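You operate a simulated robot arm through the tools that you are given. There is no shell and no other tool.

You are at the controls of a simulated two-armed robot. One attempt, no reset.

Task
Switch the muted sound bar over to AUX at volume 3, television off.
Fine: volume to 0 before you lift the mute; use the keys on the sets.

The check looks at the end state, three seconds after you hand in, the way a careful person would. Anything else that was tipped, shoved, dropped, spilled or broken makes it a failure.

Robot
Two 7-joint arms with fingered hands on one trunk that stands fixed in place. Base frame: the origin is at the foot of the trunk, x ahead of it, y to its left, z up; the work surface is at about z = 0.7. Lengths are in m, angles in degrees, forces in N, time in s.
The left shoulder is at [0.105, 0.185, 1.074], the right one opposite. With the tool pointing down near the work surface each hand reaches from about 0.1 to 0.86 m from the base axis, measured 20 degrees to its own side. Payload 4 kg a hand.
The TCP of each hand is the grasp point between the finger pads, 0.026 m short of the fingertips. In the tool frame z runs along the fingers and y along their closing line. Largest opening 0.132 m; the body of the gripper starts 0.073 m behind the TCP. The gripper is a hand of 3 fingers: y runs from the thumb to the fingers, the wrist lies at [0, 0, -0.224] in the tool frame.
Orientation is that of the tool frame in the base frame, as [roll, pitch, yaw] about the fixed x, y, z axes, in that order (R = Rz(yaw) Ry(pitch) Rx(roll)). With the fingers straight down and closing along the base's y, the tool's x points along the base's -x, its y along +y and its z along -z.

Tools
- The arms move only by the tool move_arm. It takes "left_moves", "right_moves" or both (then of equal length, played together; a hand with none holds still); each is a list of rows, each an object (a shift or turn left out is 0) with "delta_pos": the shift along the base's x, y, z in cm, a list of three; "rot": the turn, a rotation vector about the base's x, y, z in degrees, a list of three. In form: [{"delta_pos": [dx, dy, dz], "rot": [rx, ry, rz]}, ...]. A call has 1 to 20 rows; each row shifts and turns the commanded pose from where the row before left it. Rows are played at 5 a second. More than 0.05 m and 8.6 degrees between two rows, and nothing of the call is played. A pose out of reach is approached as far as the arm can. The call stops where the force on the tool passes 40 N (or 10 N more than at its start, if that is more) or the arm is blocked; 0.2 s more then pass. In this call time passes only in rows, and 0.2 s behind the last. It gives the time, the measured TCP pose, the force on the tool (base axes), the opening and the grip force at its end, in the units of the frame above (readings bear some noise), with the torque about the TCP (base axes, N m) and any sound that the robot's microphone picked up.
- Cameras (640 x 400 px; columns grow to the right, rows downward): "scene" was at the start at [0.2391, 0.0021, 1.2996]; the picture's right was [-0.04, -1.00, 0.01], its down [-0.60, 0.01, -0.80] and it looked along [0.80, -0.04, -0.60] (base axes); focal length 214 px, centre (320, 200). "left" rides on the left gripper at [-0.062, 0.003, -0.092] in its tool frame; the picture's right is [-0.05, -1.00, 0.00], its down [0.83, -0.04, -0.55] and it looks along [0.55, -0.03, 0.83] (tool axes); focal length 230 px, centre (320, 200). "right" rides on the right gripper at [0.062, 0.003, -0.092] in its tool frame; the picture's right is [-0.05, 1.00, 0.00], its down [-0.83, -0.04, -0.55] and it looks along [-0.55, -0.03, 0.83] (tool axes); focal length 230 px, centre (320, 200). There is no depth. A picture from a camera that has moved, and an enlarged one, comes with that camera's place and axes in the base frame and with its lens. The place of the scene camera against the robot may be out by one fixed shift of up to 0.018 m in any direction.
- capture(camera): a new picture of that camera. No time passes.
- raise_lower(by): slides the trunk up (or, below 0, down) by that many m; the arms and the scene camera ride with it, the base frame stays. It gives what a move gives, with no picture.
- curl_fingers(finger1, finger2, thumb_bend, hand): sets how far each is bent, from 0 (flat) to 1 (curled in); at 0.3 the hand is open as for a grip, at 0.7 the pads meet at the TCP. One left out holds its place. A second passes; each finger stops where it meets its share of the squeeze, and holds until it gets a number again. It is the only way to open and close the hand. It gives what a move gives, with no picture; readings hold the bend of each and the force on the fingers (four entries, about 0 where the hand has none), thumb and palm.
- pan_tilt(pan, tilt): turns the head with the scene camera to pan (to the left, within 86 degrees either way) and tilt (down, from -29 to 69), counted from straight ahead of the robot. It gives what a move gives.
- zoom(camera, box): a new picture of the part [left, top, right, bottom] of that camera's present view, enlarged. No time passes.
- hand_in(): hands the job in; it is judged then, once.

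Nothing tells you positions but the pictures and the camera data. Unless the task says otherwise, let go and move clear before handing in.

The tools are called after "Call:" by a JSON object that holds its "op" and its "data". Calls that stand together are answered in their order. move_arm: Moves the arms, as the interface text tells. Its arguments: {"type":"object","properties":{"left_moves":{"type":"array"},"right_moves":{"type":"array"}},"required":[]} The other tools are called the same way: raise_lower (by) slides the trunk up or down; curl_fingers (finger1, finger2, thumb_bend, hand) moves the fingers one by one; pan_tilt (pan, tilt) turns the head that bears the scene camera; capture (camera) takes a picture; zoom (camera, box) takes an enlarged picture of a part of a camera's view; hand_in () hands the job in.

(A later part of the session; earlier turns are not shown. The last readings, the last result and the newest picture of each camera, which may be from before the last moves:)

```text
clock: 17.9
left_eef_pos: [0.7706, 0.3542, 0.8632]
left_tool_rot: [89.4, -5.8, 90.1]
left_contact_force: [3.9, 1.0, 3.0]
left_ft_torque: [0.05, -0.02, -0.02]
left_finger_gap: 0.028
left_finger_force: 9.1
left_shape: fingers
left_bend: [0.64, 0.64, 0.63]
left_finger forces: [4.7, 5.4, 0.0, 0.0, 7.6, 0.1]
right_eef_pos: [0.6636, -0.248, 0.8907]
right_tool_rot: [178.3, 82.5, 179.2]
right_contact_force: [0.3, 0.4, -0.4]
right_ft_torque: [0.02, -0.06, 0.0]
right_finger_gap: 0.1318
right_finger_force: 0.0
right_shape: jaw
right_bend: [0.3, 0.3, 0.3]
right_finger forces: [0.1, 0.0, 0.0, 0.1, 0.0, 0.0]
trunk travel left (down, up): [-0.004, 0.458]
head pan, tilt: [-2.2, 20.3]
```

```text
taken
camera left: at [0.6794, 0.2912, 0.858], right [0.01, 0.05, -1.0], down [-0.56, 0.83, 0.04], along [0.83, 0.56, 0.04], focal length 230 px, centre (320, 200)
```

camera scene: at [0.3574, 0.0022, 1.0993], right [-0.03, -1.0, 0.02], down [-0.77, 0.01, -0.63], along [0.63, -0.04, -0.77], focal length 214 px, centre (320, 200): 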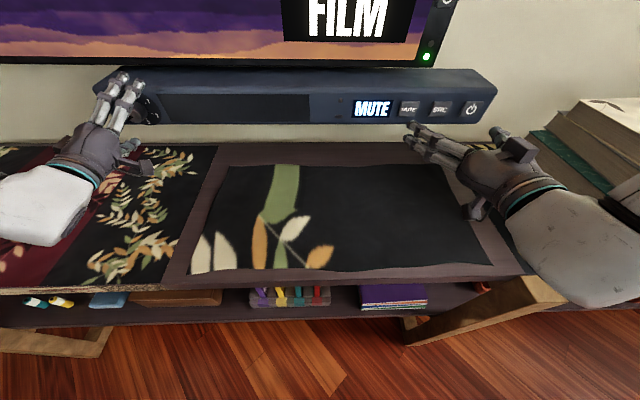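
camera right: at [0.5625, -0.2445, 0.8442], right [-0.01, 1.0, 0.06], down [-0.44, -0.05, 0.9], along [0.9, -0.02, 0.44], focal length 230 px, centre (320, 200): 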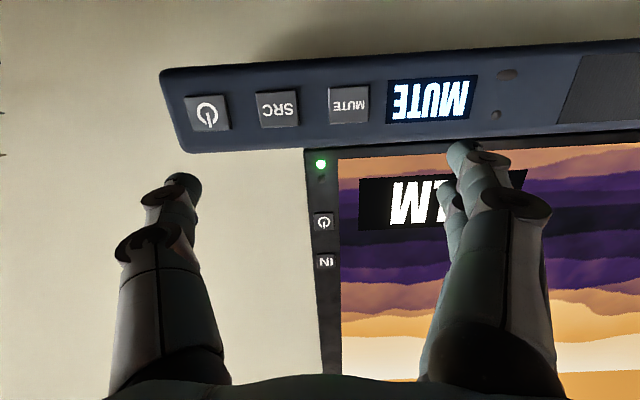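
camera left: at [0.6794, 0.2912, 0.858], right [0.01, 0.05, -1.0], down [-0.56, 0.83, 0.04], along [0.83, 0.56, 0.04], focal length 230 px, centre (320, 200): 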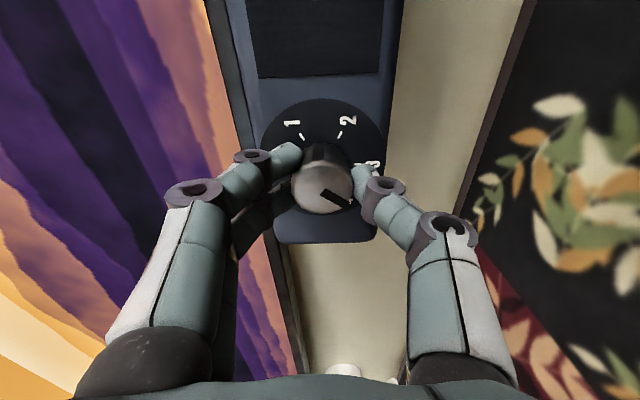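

The knob is turning with the hand. I'll continue counter-clockwise to hand roll 0°, another 95°.

Call:
{"op": "move_arm", "data": {"left_moves": [{"rot": [-8, 0, 0]}, {"rot": [-8, 0, 0]}, {"rot": [-8, 0, 0]}, {"rot": [-8, 0, 0]}, {"rot": [-8, 0, 0]}, {"rot": [-8, 0, 0]}, {"rot": [-8, 0, 0]}, {"rot": [-8, 0, 0]}, {"rot": [-8, 0, 0]}, {"rot": [-8, 0, 0]}, {"rot": [-8, 0, 0]}, {"rot": [-8, 0, 0]}]}}

Call:
{"op": "capture", "data": {"camera": "left"}}

Call:
{"op": "capture", "data": {"camera": "scene"}}

```text
clock: 20.5
left_eef_pos: [0.7696, 0.3539, 0.8626]
left_tool_rot: [-120.7, 89.7, -120.1]
left_contact_force: [3.2, 6.9, 2.9]
left_ft_torque: [-0.01, -0.03, 0.17]
left_finger_gap: 0.0278
left_finger_force: 9.1
left_shape: fingers
left_bend: [0.64, 0.63, 0.64]
left_finger forces: [6.6, 6.0, 0.0, 0.0, 5.6, 0.1]
right_eef_pos: [0.6649, -0.245, 0.8916]
right_tool_rot: [178.7, 82.4, 179.6]
right_contact_force: [-0.2, -0.2, 0.3]
right_ft_torque: [-0.02, 0.0, 0.01]
right_finger_gap: 0.1317
right_finger_force: 0.0
right_shape: jaw
right_bend: [0.3, 0.3, 0.3]
right_finger forces: [0.0, 0.0, 0.0, 0.0, 0.1, 0.1]
trunk travel left (down, up): [-0.004, 0.458]
head pan, tilt: [-2.2, 20.3]
```

```text
taken
camera left: at [0.6793, 0.3556, 0.9231], right [0.01, -1.0, 0.06], down [-0.56, -0.05, -0.83], along [0.83, -0.02, -0.56], focal length 230 px, centre (320, 200)
```

left: 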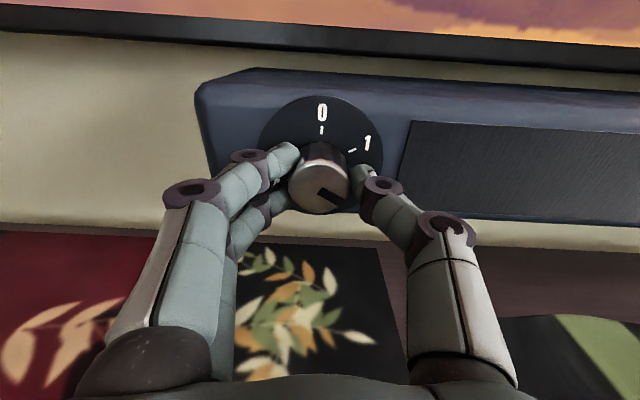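

```text
taken
camera scene: at [0.3572, 0.0028, 1.0994], right [-0.03, -1.0, 0.02], down [-0.77, 0.01, -0.63], along [0.63, -0.04, -0.77], focal length 214 px, centre (320, 200)
```

scene: 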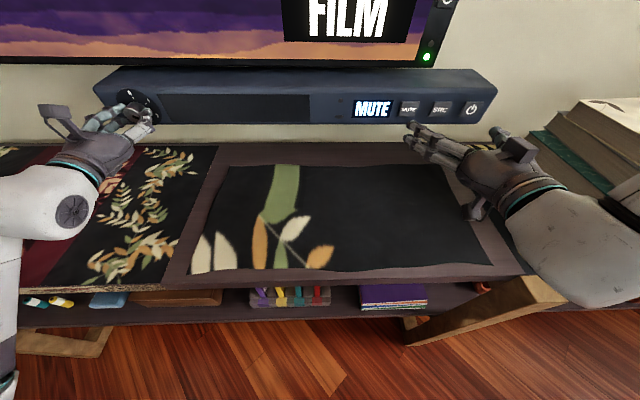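

The pointer has moved from 4 to about 2. I'll continue counter-clockwise, watching the arm.

Call:
{"op": "move_arm", "data": {"left_moves": [{"rot": [-8, 0, 0]}, {"rot": [-8, 0, 0]}, {"rot": [-8, 0, 0]}, {"rot": [-8, 0, 0]}, {"rot": [-8, 0, 0]}, {"rot": [-8, 0, 0]}, {"rot": [-8, 0, 0]}]}}

Call:
{"op": "capture", "data": {"camera": "left"}}

Call:
{"op": "capture", "data": {"camera": "scene"}}

```text
clock: 22.1
left_eef_pos: [0.7695, 0.3553, 0.8615]
left_tool_rot: [-90.8, 33.7, -90.2]
left_contact_force: [2.2, 9.0, 2.4]
left_ft_torque: [0.03, -0.07, 0.15]
left_finger_gap: 0.028
left_finger_force: 8.8
left_shape: fingers
left_bend: [0.64, 0.63, 0.64]
left_finger forces: [6.8, 4.3, 0.0, 0.0, 7.0, 0.0]
right_eef_pos: [0.665, -0.2459, 0.891]
right_tool_rot: [178.7, 82.4, 179.5]
right_contact_force: [-0.2, -1.0, -0.7]
right_ft_torque: [0.02, -0.02, 0.01]
right_finger_gap: 0.1319
right_finger_force: 0.0
right_shape: jaw
right_bend: [0.3, 0.3, 0.3]
right_finger forces: [0.0, 0.0, 0.0, 0.1, 0.1, 0.1]
trunk travel left (down, up): [-0.004, 0.458]
head pan, tilt: [-2.2, 20.3]
```

```text
taken
camera left: at [0.6794, 0.4059, 0.8935], right [0.01, -0.51, 0.86], down [-0.56, -0.72, -0.42], along [0.83, -0.47, -0.29], focal length 230 px, centre (320, 200)
```

left: 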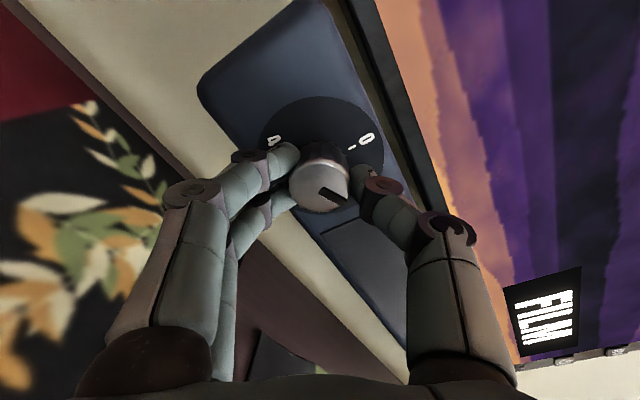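

```text
taken
camera scene: at [0.3572, 0.003, 1.0994], right [-0.03, -1.0, 0.02], down [-0.77, 0.01, -0.63], along [0.63, -0.04, -0.77], focal length 214 px, centre (320, 200)
```

scene: 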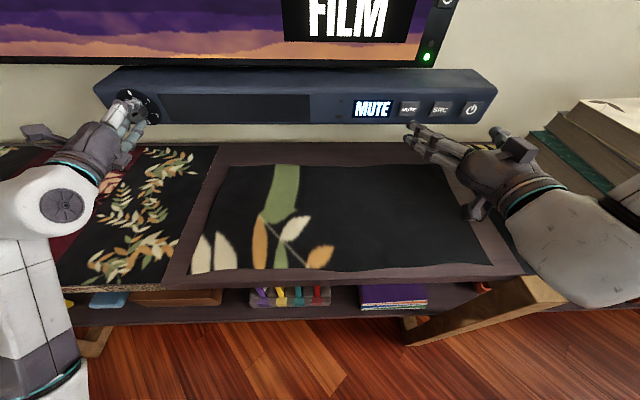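

The pointer is now near 1, and the elbow is dropping as I roll, so I'll regrip rather than keep going. I'll open slightly, back off, roll the hand back by 96° and view the dial.

Call:
{"op": "curl_fingers", "data": {"hand": "left", "finger1": 0.52, "finger2": 0.52, "thumb_bend": 0.52}}

Call:
{"op": "move_arm", "data": {"left_moves": [{"delta_pos": [-1.5, 0, 0.1]}, {"delta_pos": [-2.0, 0, 0]}, {"delta_pos": [-1.5, 0, 0]}, {"rot": [8, 0, 0]}, {"rot": [8, 0, 0]}, {"rot": [8, 0, 0]}, {"rot": [8, 0, 0]}, {"rot": [8, 0, 0]}, {"rot": [8, 0, 0]}, {"rot": [8, 0, 0]}]}}

Call:
{"op": "capture", "data": {"camera": "left"}}

Call:
{"op": "capture", "data": {"camera": "scene"}}

```text
clock: 23.1
left_eef_pos: [0.7706, 0.3542, 0.8634]
left_tool_rot: [-90.7, 33.9, -90.2]
left_contact_force: [-0.6, -0.2, 0.0]
left_ft_torque: [0.01, -0.03, 0.0]
left_finger_gap: 0.0602
left_finger_force: 0.1
left_shape: fingers
left_bend: [0.52, 0.52, 0.52]
left_finger forces: [0.1, 0.0, 0.0, 0.1, 0.0, 0.0]
right_eef_pos: [0.6644, -0.2453, 0.8922]
right_tool_rot: [178.4, 82.4, 179.3]
right_contact_force: [0.0, -0.7, -0.6]
right_ft_torque: [0.01, 0.0, -0.05]
right_finger_gap: 0.1318
right_finger_force: 0.0
right_shape: jaw
right_bend: [0.3, 0.3, 0.3]
right_finger forces: [0.0, 0.0, 0.0, 0.1, 0.1, 0.1]
trunk travel left (down, up): [-0.004, 0.458]
head pan, tilt: [-2.2, 20.3]
```

```text
clock: 25.3
left_eef_pos: [0.7215, 0.3524, 0.8639]
left_tool_rot: [157.6, 89.9, 158.1]
left_contact_force: [0.1, 0.3, 0.2]
left_ft_torque: [0.01, 0.01, -0.02]
left_finger_gap: 0.0604
left_finger_force: 0.1
left_shape: fingers
left_bend: [0.52, 0.52, 0.52]
left_finger forces: [0.1, 0.0, 0.0, 0.1, 0.0, 0.0]
right_eef_pos: [0.6643, -0.247, 0.8916]
right_tool_rot: [178.4, 82.6, 179.3]
right_contact_force: [0.7, -0.8, 0.5]
right_ft_torque: [-0.01, -0.02, 0.01]
right_finger_gap: 0.1319
right_finger_force: 0.0
right_shape: jaw
right_bend: [0.3, 0.3, 0.3]
right_finger forces: [0.0, 0.1, 0.0, 0.0, 0.0, 0.0]
trunk travel left (down, up): [-0.004, 0.458]
head pan, tilt: [-2.2, 20.3]
```

```text
taken
camera left: at [0.6296, 0.3546, 0.9242], right [0.01, -1.0, 0.05], down [-0.56, -0.05, -0.83], along [0.83, -0.02, -0.56], focal length 230 px, centre (320, 200)
```

left: 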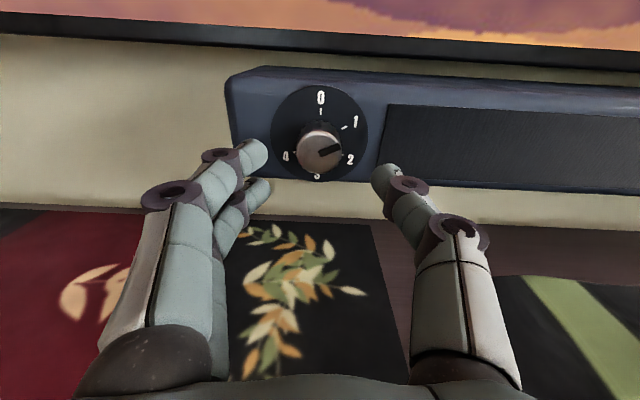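

```text
taken
camera scene: at [0.3571, 0.0022, 1.0995], right [-0.03, -1.0, 0.02], down [-0.77, 0.01, -0.63], along [0.63, -0.04, -0.77], focal length 214 px, centre (320, 200)
```

scene: 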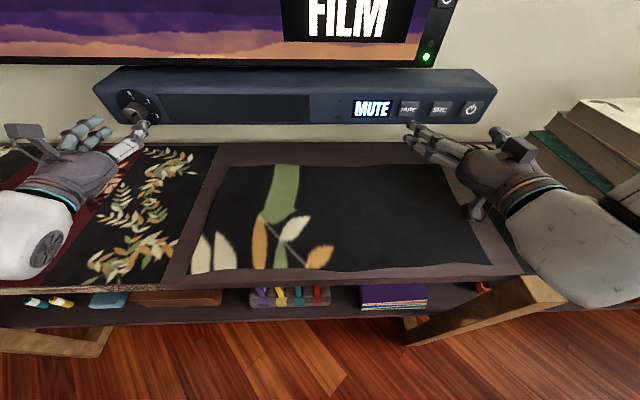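

Call:
{"op": "zoom", "data": {"camera": "left", "box": [260, 75, 380, 190]}}

```text
3.48 times, centred on (320, 132) of left
camera zoom: at [0.6296, 0.3546, 0.9242], right [0.01, -1.0, 0.05], down [-0.56, -0.05, -0.83], along [0.83, -0.02, -0.56], focal length 800 px, centre (320, 435)
```

zoom: 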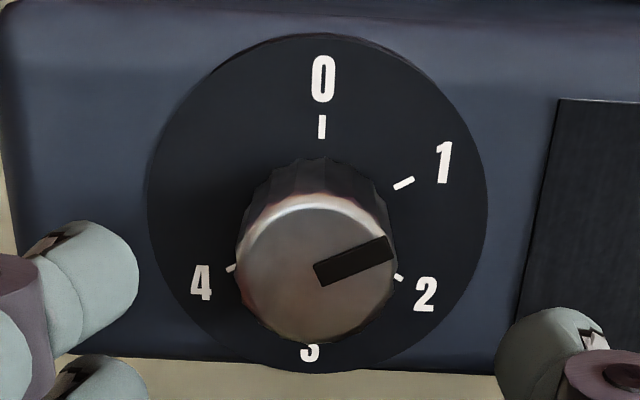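

The pointer now sits right at 1, and one more 60° step counter-clockwise gives 0. I'll roll to +40°, regrip and turn.

Call:
{"op": "move_arm", "data": {"left_moves": [{"rot": [8, 0, 0]}, {"rot": [8, 0, 0]}, {"rot": [8, 0, 0]}, {"rot": [8, 0, 0]}, {"rot": [8, 0, 0]}, {"delta_pos": [2.0, 0.05, -0.02]}, {"delta_pos": [2.0, 0.05, -0.02]}, {"delta_pos": [0.9, 0, 0]}]}}

Call:
{"op": "curl_fingers", "data": {"hand": "left", "finger1": 0.7, "finger2": 0.7, "thumb_bend": 0.67}}

Call:
{"op": "capture", "data": {"camera": "left"}}

```text
clock: 27.1
left_eef_pos: [0.7685, 0.3535, 0.8623]
left_tool_rot: [89.6, 49.9, 90.4]
left_contact_force: [-1.2, 0.4, -0.8]
left_ft_torque: [0.03, -0.03, 0.0]
left_finger_gap: 0.0604
left_finger_force: 0.1
left_shape: fingers
left_bend: [0.52, 0.52, 0.52]
left_finger forces: [0.1, 0.0, 0.1, 0.0, 0.0, 0.0]
right_eef_pos: [0.6636, -0.246, 0.8915]
right_tool_rot: [178.4, 82.3, 179.2]
right_contact_force: [-0.2, 0.6, -0.1]
right_ft_torque: [0.0, 0.0, -0.02]
right_finger_gap: 0.132
right_finger_force: 0.1
right_shape: jaw
right_bend: [0.3, 0.3, 0.3]
right_finger forces: [0.0, 0.1, 0.1, 0.0, 0.1, 0.0]
trunk travel left (down, up): [-0.004, 0.458]
head pan, tilt: [-2.2, 20.3]
```

```text
clock: 28.1
left_eef_pos: [0.7693, 0.3557, 0.8619]
left_tool_rot: [89.5, 50.0, 90.2]
left_contact_force: [3.4, 1.4, 0.2]
left_ft_torque: [-0.03, 0.01, 0.0]
left_finger_gap: 0.0284
left_finger_force: 8.5
left_shape: fingers
left_bend: [0.64, 0.63, 0.63]
left_finger forces: [4.7, 4.8, 0.0, 0.0, 7.8, 0.0]
right_eef_pos: [0.6639, -0.2463, 0.8913]
right_tool_rot: [178.5, 82.3, 179.3]
right_contact_force: [1.2, 0.1, 0.0]
right_ft_torque: [0.02, 0.04, 0.01]
right_finger_gap: 0.132
right_finger_force: 0.1
right_shape: jaw
right_bend: [0.3, 0.3, 0.3]
right_finger forces: [0.0, 0.1, 0.0, 0.0, 0.0, 0.0]
trunk travel left (down, up): [-0.004, 0.458]
head pan, tilt: [-2.2, 20.3]
```

```text
taken
camera left: at [0.6787, 0.3161, 0.91], right [0.01, -0.8, -0.6], down [-0.56, 0.49, -0.67], along [0.83, 0.34, -0.44], focal length 230 px, centre (320, 200)
```

left: 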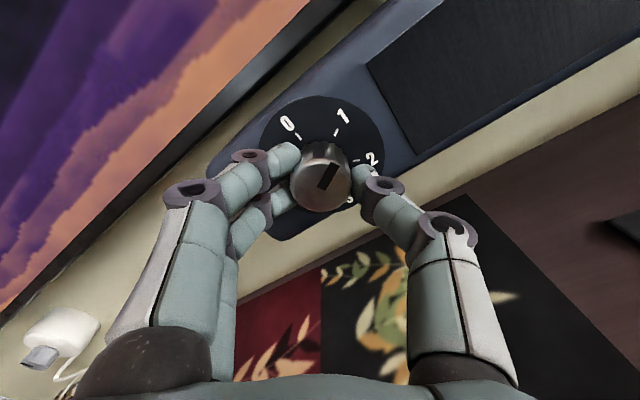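

The grip is good, so I'll turn 60° counter-clockwise to 0.

Call:
{"op": "move_arm", "data": {"left_moves": [{"rot": [-7.5, 0, 0]}, {"rot": [-7.5, 0, 0]}, {"rot": [-7.5, 0, 0]}, {"rot": [-7.5, 0, 0]}, {"rot": [-7.5, 0, 0]}, {"rot": [-7.5, 0, 0]}, {"rot": [-7.5, 0, 0]}, {"rot": [-7.5, 0, 0]}]}}

Call:
{"op": "capture", "data": {"camera": "left"}}

Call:
{"op": "zoom", "data": {"camera": "left", "box": [250, 80, 390, 220]}}

```text
clock: 29.9
left_eef_pos: [0.7697, 0.3553, 0.8629]
left_tool_rot: [-91.1, 69.9, -90.6]
left_contact_force: [1.3, 3.4, -2.6]
left_ft_torque: [0.02, 0.03, 0.0]
left_finger_gap: 0.0284
left_finger_force: 9.3
left_shape: fingers
left_bend: [0.64, 0.63, 0.64]
left_finger forces: [5.3, 5.7, 0.0, 0.1, 7.9, 0.0]
right_eef_pos: [0.6641, -0.2449, 0.8908]
right_tool_rot: [178.5, 82.4, 179.4]
right_contact_force: [-0.1, 0.3, 0.1]
right_ft_torque: [-0.05, -0.01, 0.02]
right_finger_gap: 0.1317
right_finger_force: 0.1
right_shape: jaw
right_bend: [0.3, 0.3, 0.3]
right_finger forces: [0.0, 0.1, 0.0, 0.0, 0.0, 0.0]
trunk travel left (down, up): [-0.004, 0.458]
head pan, tilt: [-2.2, 20.3]
```

```text
taken
camera left: at [0.6789, 0.3773, 0.9184], right [0.01, -0.92, 0.39], down [-0.56, -0.33, -0.76], along [0.83, -0.21, -0.52], focal length 230 px, centre (320, 200)
```

left: 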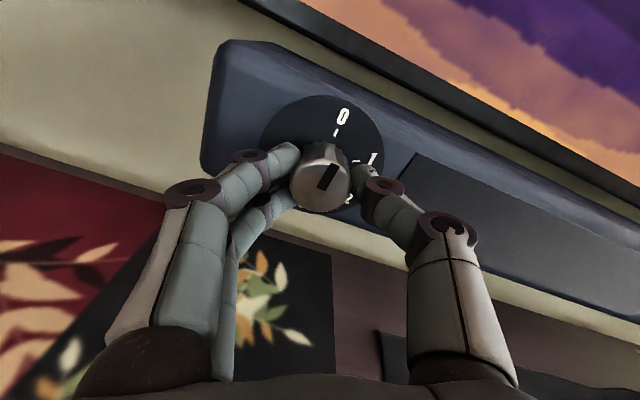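

```text
2.86 times, centred on (320, 150) of left
camera zoom: at [0.6789, 0.3773, 0.9184], right [0.01, -0.92, 0.39], down [-0.56, -0.33, -0.76], along [0.83, -0.21, -0.52], focal length 657 px, centre (320, 343)
```

zoom: 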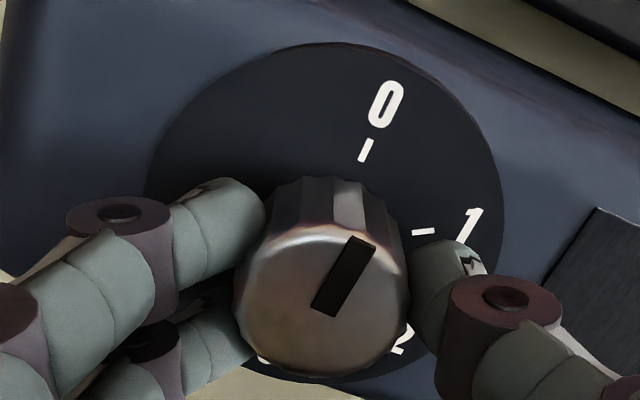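

The pointer looks lined up with 0. I'll release, back off, level the hand and check.

Call:
{"op": "curl_fingers", "data": {"hand": "left", "finger1": 0.52, "finger2": 0.52, "thumb_bend": 0.52}}

Call:
{"op": "move_arm", "data": {"left_moves": [{"delta_pos": [-1.5, 0, 0]}, {"delta_pos": [-2.0, 0, 0]}, {"delta_pos": [-1.5, 0, 0]}, {"rot": [7, 0, 0]}, {"rot": [7, 0, 0]}, {"rot": [6, 0, 0]}]}}

Call:
{"op": "zoom", "data": {"camera": "left", "box": [260, 75, 380, 190]}}

Call:
{"op": "capture", "data": {"camera": "scene"}}

```text
clock: 30.9
left_eef_pos: [0.7694, 0.3556, 0.8634]
left_tool_rot: [-91.0, 69.8, -90.4]
left_contact_force: [1.0, -0.1, 0.4]
left_ft_torque: [0.0, 0.02, 0.0]
left_finger_gap: 0.0604
left_finger_force: 0.1
left_shape: fingers
left_bend: [0.52, 0.52, 0.52]
left_finger forces: [0.0, 0.0, 0.0, 0.0, 0.0, 0.0]
right_eef_pos: [0.6649, -0.2467, 0.8902]
right_tool_rot: [178.5, 82.4, 179.3]
right_contact_force: [0.4, -0.1, 0.4]
right_ft_torque: [0.0, -0.01, 0.01]
right_finger_gap: 0.1319
right_finger_force: 0.0
right_shape: jaw
right_bend: [0.3, 0.3, 0.3]
right_finger forces: [0.0, 0.0, 0.0, 0.0, 0.1, 0.0]
trunk travel left (down, up): [-0.004, 0.458]
head pan, tilt: [-2.2, 20.3]
```

```text
clock: 32.3
left_eef_pos: [0.7187, 0.3556, 0.8643]
left_tool_rot: [163.6, 89.8, 164.1]
left_contact_force: [0.5, -0.2, 0.4]
left_ft_torque: [-0.02, -0.01, 0.02]
left_finger_gap: 0.0602
left_finger_force: 0.1
left_shape: fingers
left_bend: [0.52, 0.52, 0.52]
left_finger forces: [0.1, 0.0, 0.0, 0.0, 0.0, 0.1]
right_eef_pos: [0.6633, -0.2464, 0.891]
right_tool_rot: [178.4, 82.5, 179.3]
right_contact_force: [1.1, 0.2, 0.7]
right_ft_torque: [0.01, -0.04, -0.01]
right_finger_gap: 0.132
right_finger_force: 0.0
right_shape: jaw
right_bend: [0.3, 0.3, 0.3]
right_finger forces: [0.0, 0.0, 0.0, 0.1, 0.1, 0.0]
trunk travel left (down, up): [-0.004, 0.458]
head pan, tilt: [-2.2, 20.3]
```

```text
3.48 times, centred on (320, 132) of left
camera zoom: at [0.6282, 0.3556, 0.9241], right [0.01, -1.0, 0.05], down [-0.56, -0.05, -0.83], along [0.83, -0.02, -0.56], focal length 800 px, centre (320, 435)
```

zoom: 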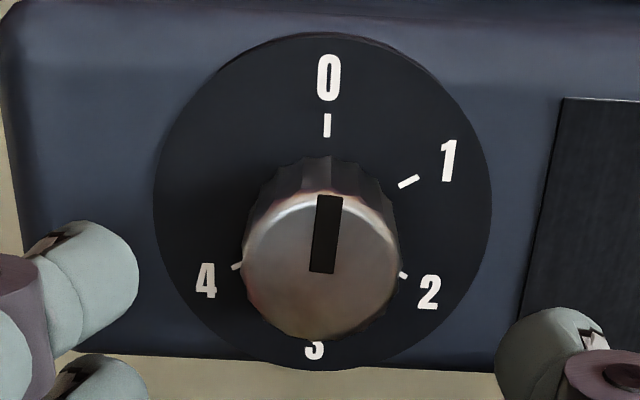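

```text
taken
camera scene: at [0.3572, 0.0022, 1.0994], right [-0.03, -1.0, 0.02], down [-0.77, 0.01, -0.63], along [0.63, -0.04, -0.77], focal length 214 px, centre (320, 200)
```

scene: 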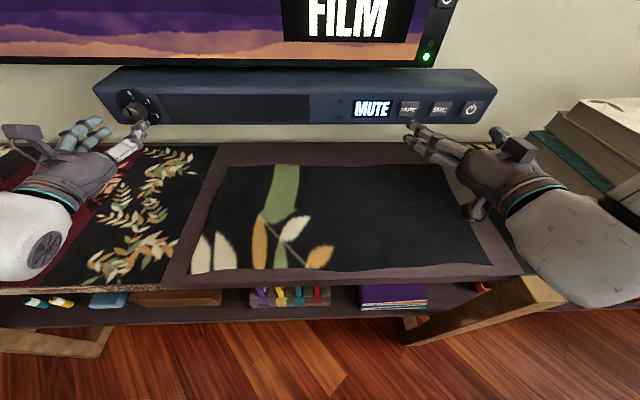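

The dial reads 0 and the bar still shows MUTE. Now the right hand: I'll curl its two fingers out of the way so the thumb can act as a single pusher.

Call:
{"op": "curl_fingers", "data": {"hand": "right", "finger1": 1.0, "finger2": 1.0, "thumb_bend": 0.4}}

Call:
{"op": "capture", "data": {"camera": "right"}}

Call:
{"op": "zoom", "data": {"camera": "scene", "box": [340, 80, 580, 230]}}

```text
clock: 33.3
left_eef_pos: [0.7182, 0.3538, 0.8631]
left_tool_rot: [-157.1, 89.8, -156.5]
left_contact_force: [-0.4, -0.5, 0.6]
left_ft_torque: [0.0, -0.01, 0.01]
left_finger_gap: 0.0608
left_finger_force: 0.1
left_shape: fingers
left_bend: [0.52, 0.52, 0.52]
left_finger forces: [0.0, 0.0, 0.1, 0.1, 0.0, 0.0]
right_eef_pos: [0.6636, -0.2467, 0.8926]
right_tool_rot: [178.4, 82.3, 179.4]
right_contact_force: [0.2, -0.3, 0.8]
right_ft_torque: [0.01, -0.02, -0.01]
right_finger_gap: 0.0509
right_finger_force: 0.1
right_shape: fingers
right_bend: [1.0, 1.0, 0.4]
right_finger forces: [0.1, 0.0, 0.0, 0.0, 0.0, 0.1]
trunk travel left (down, up): [-0.004, 0.458]
head pan, tilt: [-2.2, 20.3]
```

```text
taken
camera right: at [0.5635, -0.2444, 0.8426], right [-0.01, 1.0, 0.06], down [-0.44, -0.05, 0.9], along [0.9, -0.02, 0.44], focal length 230 px, centre (320, 200)
```

right: 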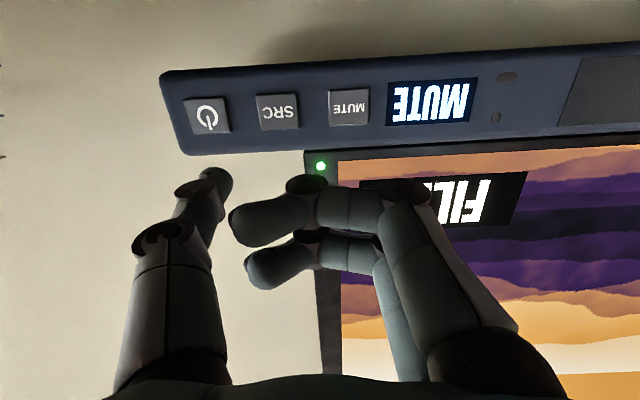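

```text
2.67 times, centred on (460, 155) of scene
camera zoom: at [0.3572, 0.0022, 1.0994], right [-0.03, -1.0, 0.02], down [-0.77, 0.01, -0.63], along [0.63, -0.04, -0.77], focal length 572 px, centre (-53, 320)
```

zoom: 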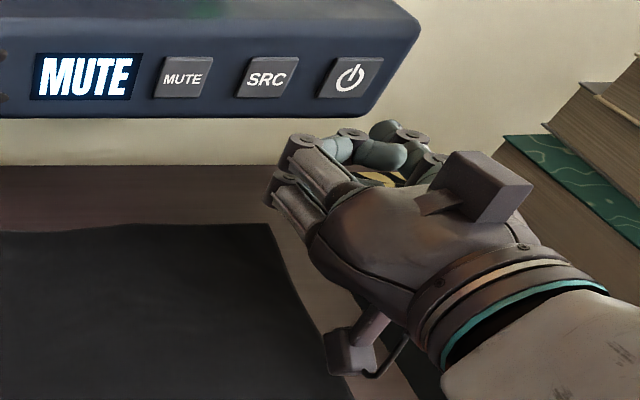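

The thumb tip now leads the curled knuckles by about 4 cm, so it can press on its own. I'll bring it in front of the MUTE key, stopping about 4 cm short.

Call:
{"op": "move_arm", "data": {"right_moves": [{"delta_pos": [2.2, 2.8, -0.9]}, {"delta_pos": [2.2, 2.8, -0.9]}, {"delta_pos": [2.2, 2.7, -0.9]}]}}

Call:
{"op": "capture", "data": {"camera": "right"}}

Call:
{"op": "zoom", "data": {"camera": "scene", "box": [320, 60, 520, 185]}}

```text
clock: 34.1
left_eef_pos: [0.7214, 0.3554, 0.8645]
left_tool_rot: [-135.1, 89.8, -134.6]
left_contact_force: [0.0, 0.3, 0.5]
left_ft_torque: [-0.03, 0.02, 0.01]
left_finger_gap: 0.0606
left_finger_force: 0.1
left_shape: fingers
left_bend: [0.52, 0.52, 0.52]
left_finger forces: [0.0, 0.1, 0.0, 0.0, 0.1, 0.0]
right_eef_pos: [0.7313, -0.1646, 0.8677]
right_tool_rot: [178.9, 82.0, 179.8]
right_contact_force: [-0.4, 0.0, -0.1]
right_ft_torque: [0.02, 0.01, 0.0]
right_finger_gap: 0.0507
right_finger_force: 0.0
right_shape: fingers
right_bend: [1.0, 1.0, 0.4]
right_finger forces: [0.0, 0.0, 0.0, 0.0, 0.0, 0.0]
right hand out of reach, approached as far as the arm can: row 3
trunk travel left (down, up): [-0.004, 0.458]
head pan, tilt: [-2.2, 20.3]
```

```text
taken
camera right: at [0.6298, -0.1613, 0.8205], right [-0.01, 1.0, 0.05], down [-0.43, -0.05, 0.9], along [0.9, -0.02, 0.43], focal length 230 px, centre (320, 200)
```

right: 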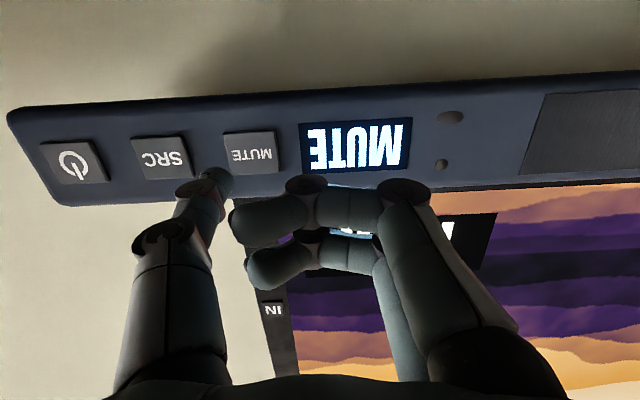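

```text
3.20 times, centred on (420, 122) of scene
camera zoom: at [0.3579, 0.0035, 1.0996], right [-0.03, -1.0, 0.02], down [-0.77, 0.01, -0.63], along [0.63, -0.04, -0.77], focal length 686 px, centre (0, 448)
```

zoom: 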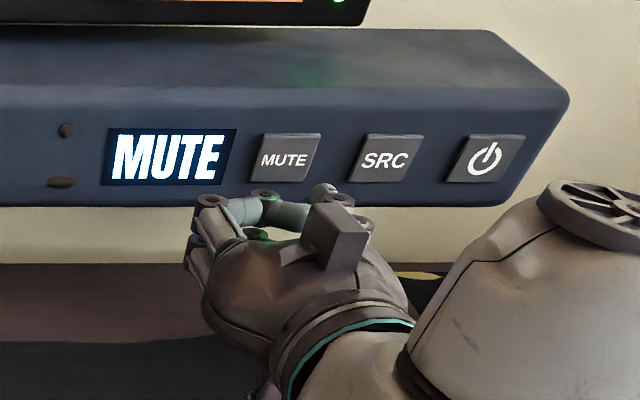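

The thumb is lined up with the MUTE key, about 4 mm too far right and 3 mm too high. I'll correct that and move in to just short of contact.

Call:
{"op": "move_arm", "data": {"right_moves": [{"delta_pos": [1.5, 0.3, -0.1]}, {"delta_pos": [1.5, 0.1, -0.1]}, {"delta_pos": [0.6, 0, 0]}]}}

Call:
{"op": "capture", "data": {"camera": "right"}}

Call:
{"op": "zoom", "data": {"camera": "scene", "box": [320, 60, 520, 185]}}

```text
clock: 34.9
left_eef_pos: [0.7191, 0.355, 0.8636]
left_tool_rot: [-156.5, 89.8, -156.0]
left_contact_force: [0.1, 0.6, 0.5]
left_ft_torque: [-0.02, -0.01, 0.01]
left_finger_gap: 0.0604
left_finger_force: 0.1
left_shape: fingers
left_bend: [0.52, 0.52, 0.52]
left_finger forces: [0.0, 0.0, 0.0, 0.1, 0.0, 0.1]
right_eef_pos: [0.7659, -0.1609, 0.87]
right_tool_rot: [179.0, 82.0, 180.0]
right_contact_force: [0.1, -0.4, 0.0]
right_ft_torque: [0.0, 0.0, 0.0]
right_finger_gap: 0.0508
right_finger_force: 0.0
right_shape: fingers
right_bend: [1.0, 1.0, 0.4]
right_finger forces: [0.0, 0.0, 0.1, 0.0, 0.0, 0.1]
right hand out of reach, approached as far as the arm can: row 2
trunk travel left (down, up): [-0.004, 0.458]
head pan, tilt: [-2.2, 20.3]
```

```text
taken
camera right: at [0.6649, -0.1589, 0.8217], right [-0.01, 1.0, 0.05], down [-0.43, -0.05, 0.9], along [0.9, -0.01, 0.43], focal length 230 px, centre (320, 200)
```

right: 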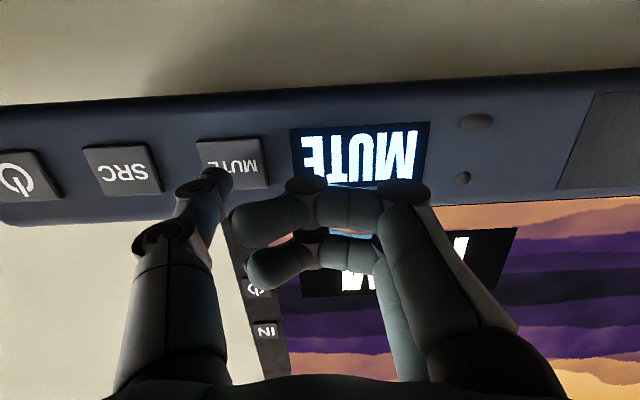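

```text
3.20 times, centred on (420, 122) of scene
camera zoom: at [0.3574, 0.0023, 1.0993], right [-0.03, -1.0, 0.02], down [-0.77, 0.01, -0.63], along [0.63, -0.04, -0.77], focal length 686 px, centre (0, 448)
```

zoom: 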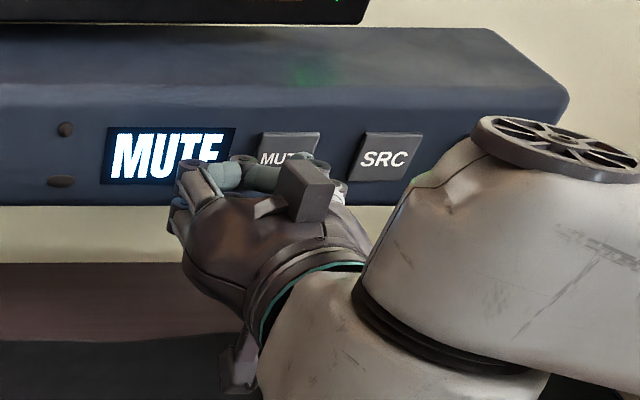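

The thumb tip should land well inside the MUTE key. I'll advance in small steps until it presses.

Call:
{"op": "move_arm", "data": {"right_moves": [{"delta_pos": [0.4, 0, 0]}, {"delta_pos": [0.3, 0, 0]}, {"delta_pos": [0.2, 0, 0]}]}}

Call:
{"op": "zoom", "data": {"camera": "right", "box": [150, 100, 350, 225]}}

```text
clock: 35.7
left_eef_pos: [0.7194, 0.3546, 0.8644]
left_tool_rot: [-156.6, 89.8, -156.0]
left_contact_force: [-0.4, 0.4, 0.7]
left_ft_torque: [0.0, 0.06, -0.02]
left_finger_gap: 0.0606
left_finger_force: 0.0
left_shape: fingers
left_bend: [0.52, 0.52, 0.52]
left_finger forces: [0.1, 0.0, 0.0, 0.0, 0.1, 0.0]
right_eef_pos: [0.7755, -0.1611, 0.8696]
right_tool_rot: [178.9, 81.9, 179.9]
right_contact_force: [0.5, 0.4, 0.4]
right_ft_torque: [-0.01, -0.03, -0.02]
right_finger_gap: 0.0511
right_finger_force: 0.4
right_shape: fingers
right_bend: [1.0, 1.0, 0.4]
right_finger forces: [0.1, 0.0, 0.0, 0.1, 0.1, 0.0]
trunk travel left (down, up): [-0.004, 0.458]
head pan, tilt: [-2.2, 20.3]
```

```text
3.20 times, centred on (250, 162) of right
camera zoom: at [0.6739, -0.159, 0.8215], right [-0.01, 1.0, 0.05], down [-0.43, -0.05, 0.9], along [0.9, -0.01, 0.43], focal length 736 px, centre (544, 320)
```

zoom: 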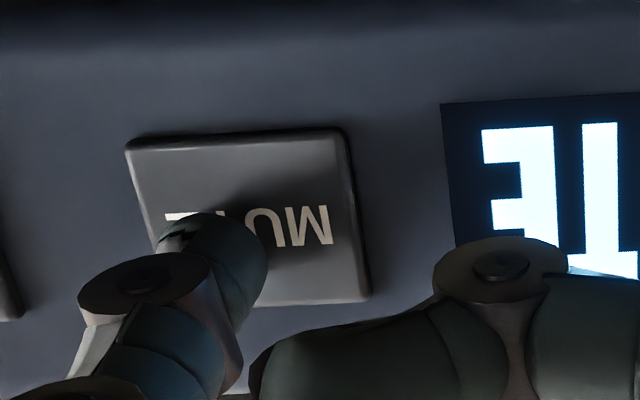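

There's no contact yet, so I'll keep advancing slowly.

Call:
{"op": "move_arm", "data": {"right_moves": [{"delta_pos": [0.2, 0, 0]}, {"delta_pos": [0.2, 0, 0]}]}}

Call:
{"op": "zoom", "data": {"camera": "right", "box": [150, 100, 350, 225]}}

```text
clock: 36.3
left_eef_pos: [0.7181, 0.3539, 0.8651]
left_tool_rot: [-151.9, 89.9, -151.2]
left_contact_force: [-0.3, 0.2, 0.8]
left_ft_torque: [0.0, -0.01, -0.03]
left_finger_gap: 0.0603
left_finger_force: 0.0
left_shape: fingers
left_bend: [0.52, 0.52, 0.52]
left_finger forces: [0.0, 0.1, 0.1, 0.1, 0.0, 0.0]
right_eef_pos: [0.7778, -0.1603, 0.8699]
right_tool_rot: [178.9, 82.0, 179.9]
right_contact_force: [-3.0, 0.1, -0.6]
right_ft_torque: [-0.02, 0.03, -0.16]
right_finger_gap: 0.0509
right_finger_force: 1.6
right_shape: fingers
right_bend: [1.0, 1.0, 0.4]
right_finger forces: [0.0, 0.0, 0.0, 0.0, 3.2, 0.0]
trunk travel left (down, up): [-0.004, 0.458]
head pan, tilt: [-2.2, 20.3]
heard: click
```

```text
3.20 times, centred on (250, 162) of right
camera zoom: at [0.6774, -0.1589, 0.8217], right [-0.01, 1.0, 0.05], down [-0.43, -0.05, 0.9], along [0.9, -0.01, 0.43], focal length 736 px, centre (544, 320)
```

zoom: 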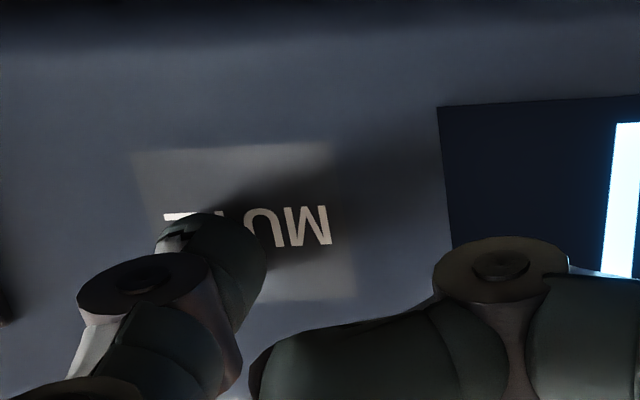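

I heard a click and the display changed. I'll release straight back and read the display.

Call:
{"op": "move_arm", "data": {"right_moves": [{"delta_pos": [-1.5, 0, 0]}, {"delta_pos": [-2.0, 0, 0]}]}}

Call:
{"op": "capture", "data": {"camera": "right"}}

Call:
{"op": "capture", "data": {"camera": "scene"}}

```text
clock: 36.9
left_eef_pos: [0.719, 0.3548, 0.8628]
left_tool_rot: [-155.0, 90.0, -154.4]
left_contact_force: [0.6, -0.1, 0.2]
left_ft_torque: [0.02, -0.02, 0.02]
left_finger_gap: 0.0604
left_finger_force: 0.0
left_shape: fingers
left_bend: [0.52, 0.52, 0.52]
left_finger forces: [0.0, 0.1, 0.0, 0.0, 0.0, 0.0]
right_eef_pos: [0.7434, -0.16, 0.869]
right_tool_rot: [178.9, 82.1, 179.9]
right_contact_force: [-0.2, -0.4, -0.1]
right_ft_torque: [-0.01, -0.01, -0.02]
right_finger_gap: 0.051
right_finger_force: 0.1
right_shape: fingers
right_bend: [1.0, 1.0, 0.4]
right_finger forces: [0.0, 0.0, 0.0, 0.0, 0.0, 0.1]
trunk travel left (down, up): [-0.004, 0.458]
head pan, tilt: [-2.2, 20.3]
```

```text
taken
camera right: at [0.6426, -0.1583, 0.8216], right [-0.01, 1.0, 0.05], down [-0.43, -0.05, 0.9], along [0.9, -0.01, 0.43], focal length 230 px, centre (320, 200)
```

right: 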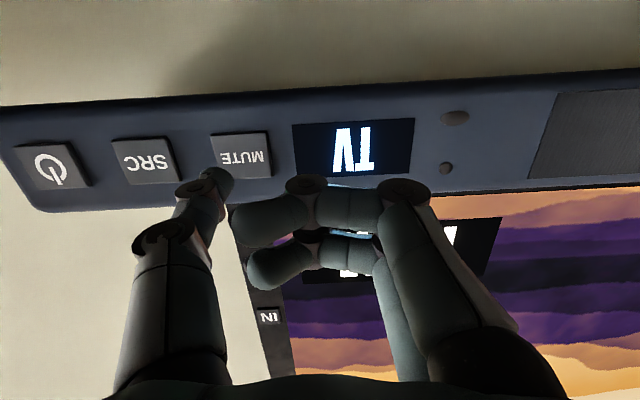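

```text
taken
camera scene: at [0.3571, 0.0022, 1.0995], right [-0.03, -1.0, 0.02], down [-0.77, 0.01, -0.63], along [0.63, -0.04, -0.77], focal length 214 px, centre (320, 200)
```

scene: 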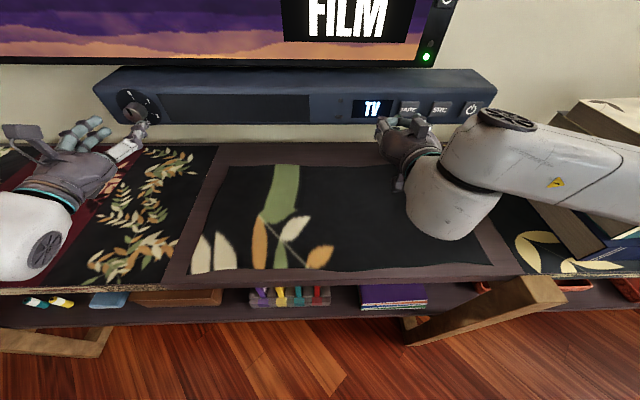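

The mute is lifted with the volume at 0, and the display reads TV. Next I'll slide the thumb over to the SRC key, 7 cm to the right, staying 3.5 cm off the face.

Call:
{"op": "move_arm", "data": {"right_moves": [{"delta_pos": [0, -2.2, -0.1]}, {"delta_pos": [0, -2.2, -0.1]}, {"delta_pos": [0, -2.2, -0.1]}]}}

Call:
{"op": "capture", "data": {"camera": "right"}}

Call:
{"op": "capture", "data": {"camera": "scene"}}

```text
clock: 37.7
left_eef_pos: [0.7189, 0.355, 0.8632]
left_tool_rot: [-167.0, 89.9, -166.5]
left_contact_force: [-0.4, -0.4, 0.2]
left_ft_torque: [-0.04, -0.01, -0.04]
left_finger_gap: 0.0605
left_finger_force: 0.0
left_shape: fingers
left_bend: [0.52, 0.52, 0.52]
left_finger forces: [0.0, 0.1, 0.0, 0.0, 0.0, 0.0]
right_eef_pos: [0.7438, -0.2266, 0.8643]
right_tool_rot: [178.2, 82.4, 179.2]
right_contact_force: [0.1, -0.1, 0.4]
right_ft_torque: [0.04, -0.02, 0.03]
right_finger_gap: 0.051
right_finger_force: 0.0
right_shape: fingers
right_bend: [1.0, 1.0, 0.4]
right_finger forces: [0.0, 0.1, 0.0, 0.0, 0.0, 0.0]
trunk travel left (down, up): [-0.004, 0.458]
head pan, tilt: [-2.2, 20.3]
```

```text
taken
camera right: at [0.6433, -0.2249, 0.8167], right [-0.01, 1.0, 0.06], down [-0.44, -0.05, 0.9], along [0.9, -0.02, 0.44], focal length 230 px, centre (320, 200)
```

right: 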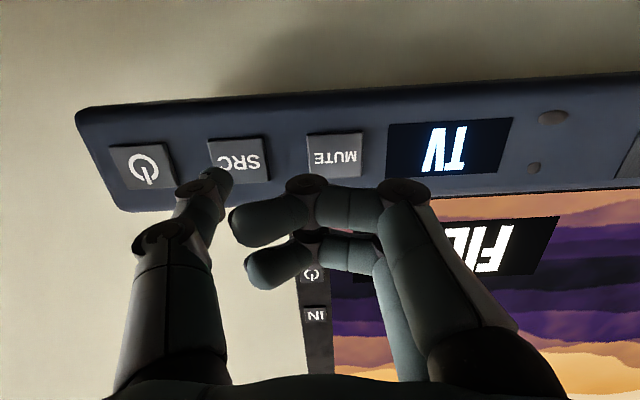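

```text
taken
camera scene: at [0.3573, 0.0017, 1.0994], right [-0.03, -1.0, 0.02], down [-0.77, 0.01, -0.63], along [0.63, -0.03, -0.77], focal length 214 px, centre (320, 200)
```

scene: 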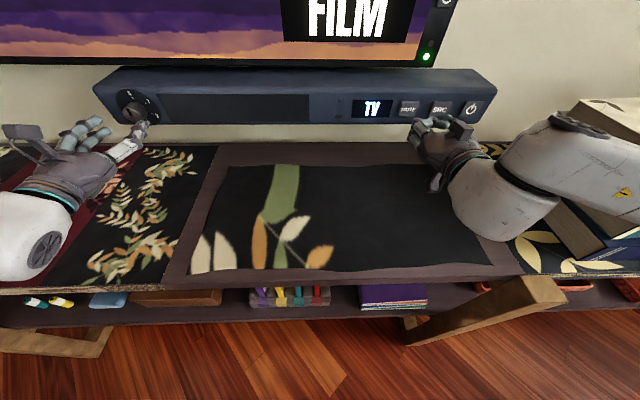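

The thumb is now in front of SRC. Before pressing, I'll check that the books under the forearm haven't been touched.

Call:
{"op": "zoom", "data": {"camera": "scene", "box": [480, 90, 640, 290]}}

Call:
{"op": "move_arm", "data": {"right_moves": [{"delta_pos": [1.5, 0, 0]}, {"delta_pos": [1.0, 0, 0]}, {"delta_pos": [0.5, 0, 0]}]}}

Call:
{"op": "zoom", "data": {"camera": "right", "box": [150, 100, 350, 225]}}

```text
2.00 times, centred on (560, 190) of scene
camera zoom: at [0.3573, 0.0017, 1.0994], right [-0.03, -1.0, 0.02], down [-0.77, 0.01, -0.63], along [0.63, -0.03, -0.77], focal length 429 px, centre (-160, 220)
```

zoom: 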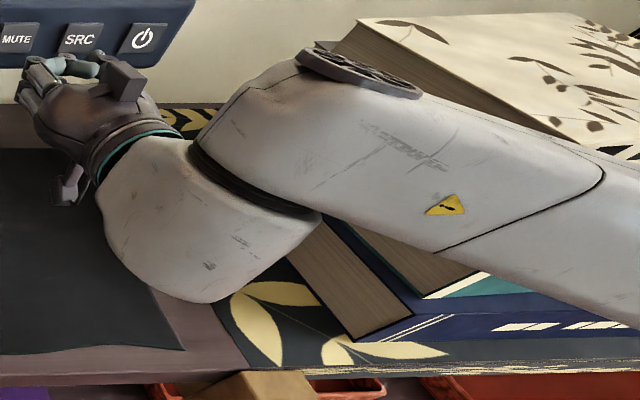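

```text
clock: 38.5
left_eef_pos: [0.7194, 0.355, 0.8635]
left_tool_rot: [-157.6, 89.8, -156.9]
left_contact_force: [-0.3, 0.3, -0.4]
left_ft_torque: [-0.02, 0.02, 0.0]
left_finger_gap: 0.0607
left_finger_force: 0.0
left_shape: fingers
left_bend: [0.52, 0.52, 0.52]
left_finger forces: [0.1, 0.0, 0.0, 0.0, 0.1, 0.0]
right_eef_pos: [0.7736, -0.2257, 0.8661]
right_tool_rot: [178.3, 82.4, 179.2]
right_contact_force: [0.5, 0.7, 0.2]
right_ft_torque: [-0.02, 0.02, 0.01]
right_finger_gap: 0.051
right_finger_force: 0.0
right_shape: fingers
right_bend: [1.0, 1.0, 0.4]
right_finger forces: [0.0, 0.0, 0.1, 0.0, 0.1, 0.0]
trunk travel left (down, up): [-0.004, 0.458]
head pan, tilt: [-2.2, 20.3]
```

```text
3.20 times, centred on (250, 162) of right
camera zoom: at [0.6736, -0.2241, 0.8169], right [-0.01, 1.0, 0.06], down [-0.44, -0.05, 0.9], along [0.9, -0.02, 0.44], focal length 736 px, centre (544, 320)
```

zoom: 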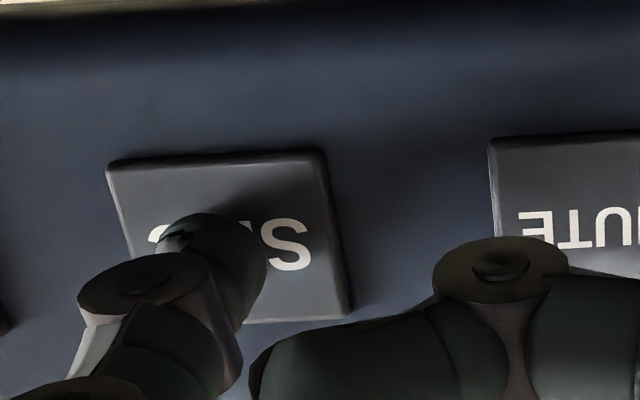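

The books look undisturbed and the thumb is centred on SRC. Pressing now.

Call:
{"op": "move_arm", "data": {"right_moves": [{"delta_pos": [0.2, 0, 0]}, {"delta_pos": [0.2, 0, 0]}]}}

```text
clock: 39.1
left_eef_pos: [0.7192, 0.3554, 0.8639]
left_tool_rot: [-154.7, 89.8, -154.1]
left_contact_force: [-0.6, 1.1, -0.5]
left_ft_torque: [0.03, 0.0, 0.03]
left_finger_gap: 0.0606
left_finger_force: 0.0
left_shape: fingers
left_bend: [0.52, 0.52, 0.52]
left_finger forces: [0.0, 0.0, 0.0, 0.0, 0.0, 0.1]
right_eef_pos: [0.7781, -0.2256, 0.8662]
right_tool_rot: [178.5, 82.4, 179.3]
right_contact_force: [-1.0, 0.9, 1.0]
right_ft_torque: [0.0, -0.01, -0.07]
right_finger_gap: 0.0511
right_finger_force: 0.3
right_shape: fingers
right_bend: [1.0, 1.0, 0.4]
right_finger forces: [0.1, 0.0, 0.0, 0.0, 1.2, 0.1]
trunk travel left (down, up): [-0.004, 0.458]
head pan, tilt: [-2.2, 20.3]
heard: click
```

It clicked with a light touch. I'll back off and read the display.

Call:
{"op": "move_arm", "data": {"right_moves": [{"delta_pos": [-1.5, 0, 0]}]}}

Call:
{"op": "zoom", "data": {"camera": "scene", "box": [320, 60, 520, 185]}}

Call:
{"op": "capture", "data": {"camera": "right"}}

```text
clock: 39.5
left_eef_pos: [0.7187, 0.3539, 0.8647]
left_tool_rot: [-154.6, 90.0, -154.0]
left_contact_force: [0.3, 0.2, 0.6]
left_ft_torque: [-0.01, -0.01, 0.01]
left_finger_gap: 0.0604
left_finger_force: 0.1
left_shape: fingers
left_bend: [0.52, 0.52, 0.52]
left_finger forces: [0.0, 0.0, 0.0, 0.0, 0.1, 0.1]
right_eef_pos: [0.763, -0.2278, 0.8663]
right_tool_rot: [178.3, 82.4, 179.3]
right_contact_force: [0.1, -0.3, 0.2]
right_ft_torque: [0.04, 0.03, -0.01]
right_finger_gap: 0.0508
right_finger_force: 0.2
right_shape: fingers
right_bend: [1.0, 1.0, 0.4]
right_finger forces: [0.0, 0.0, 0.1, 0.0, 0.0, 0.0]
trunk travel left (down, up): [-0.004, 0.458]
head pan, tilt: [-2.2, 20.3]
```

```text
3.20 times, centred on (420, 122) of scene
camera zoom: at [0.3569, 0.0021, 1.0996], right [-0.03, -1.0, 0.02], down [-0.77, 0.01, -0.63], along [0.63, -0.04, -0.77], focal length 686 px, centre (0, 448)
```

zoom: 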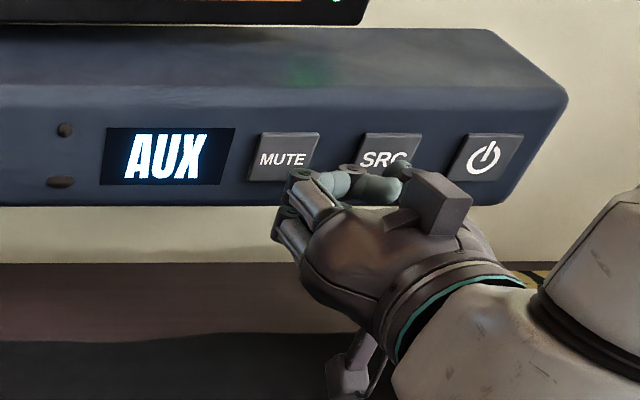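

```text
taken
camera right: at [0.6624, -0.225, 0.8172], right [-0.01, 1.0, 0.06], down [-0.44, -0.05, 0.9], along [0.9, -0.02, 0.44], focal length 230 px, centre (320, 200)
```

right: 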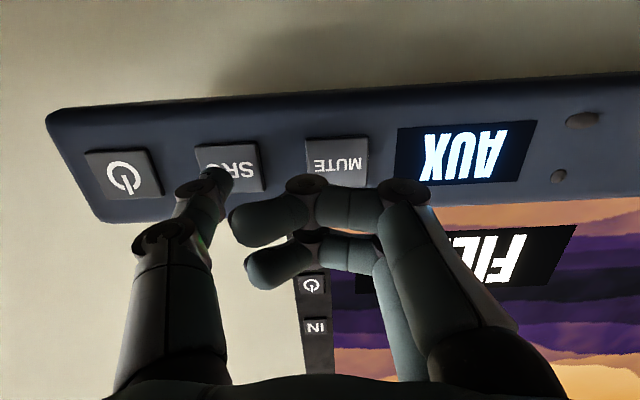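

The bar now shows AUX. Next is the TV power key at about (0.870, -0.247, 1.034). I'll back the right hand off, raise it and line the thumb up in front of that key.

Call:
{"op": "move_arm", "data": {"right_moves": [{"delta_pos": [-3, 0, 0.5]}, {"delta_pos": [-2.5, 0.7, 4]}, {"delta_pos": [0, 0.9, 4.3]}, {"delta_pos": [0, 0.9, 4.3]}, {"delta_pos": [0, 1.0, 4.1]}]}}

Call:
{"op": "capture", "data": {"camera": "right"}}

Call:
{"op": "capture", "data": {"camera": "scene"}}

```text
clock: 40.7
left_eef_pos: [0.7191, 0.3551, 0.8634]
left_tool_rot: [-147.4, 89.9, -146.9]
left_contact_force: [0.2, 0.4, -0.3]
left_ft_torque: [0.03, -0.02, 0.01]
left_finger_gap: 0.0605
left_finger_force: 0.0
left_shape: fingers
left_bend: [0.52, 0.52, 0.52]
left_finger forces: [0.0, 0.0, 0.1, 0.0, 0.0, 0.0]
right_eef_pos: [0.7088, -0.1913, 1.0394]
right_tool_rot: [178.9, 82.4, 179.6]
right_contact_force: [1.1, 0.0, 0.6]
right_ft_torque: [0.03, 0.03, 0.0]
right_finger_gap: 0.051
right_finger_force: 0.1
right_shape: fingers
right_bend: [1.0, 1.0, 0.4]
right_finger forces: [0.1, 0.0, 0.0, 0.0, 0.0, 0.0]
trunk travel left (down, up): [-0.004, 0.458]
head pan, tilt: [-2.2, 20.3]
```

```text
taken
camera right: at [0.6071, -0.1894, 0.9906], right [-0.01, 1.0, 0.05], down [-0.44, -0.05, 0.9], along [0.9, -0.02, 0.44], focal length 230 px, centre (320, 200)
```

right: 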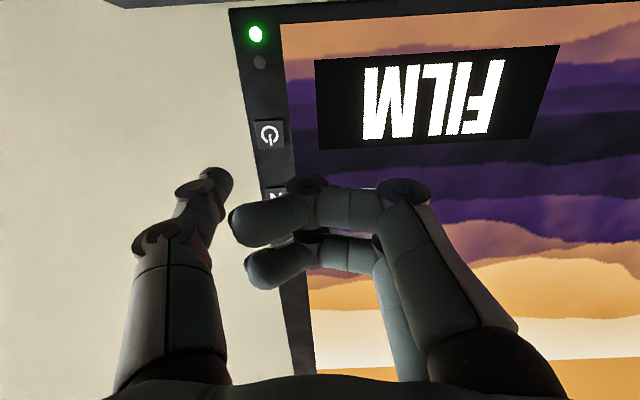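

```text
taken
camera scene: at [0.3572, 0.0026, 1.0994], right [-0.03, -1.0, 0.02], down [-0.77, 0.01, -0.63], along [0.63, -0.04, -0.77], focal length 214 px, centre (320, 200)
```

scene: 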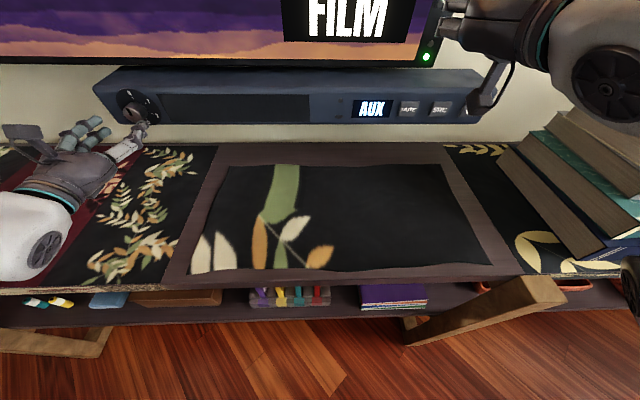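

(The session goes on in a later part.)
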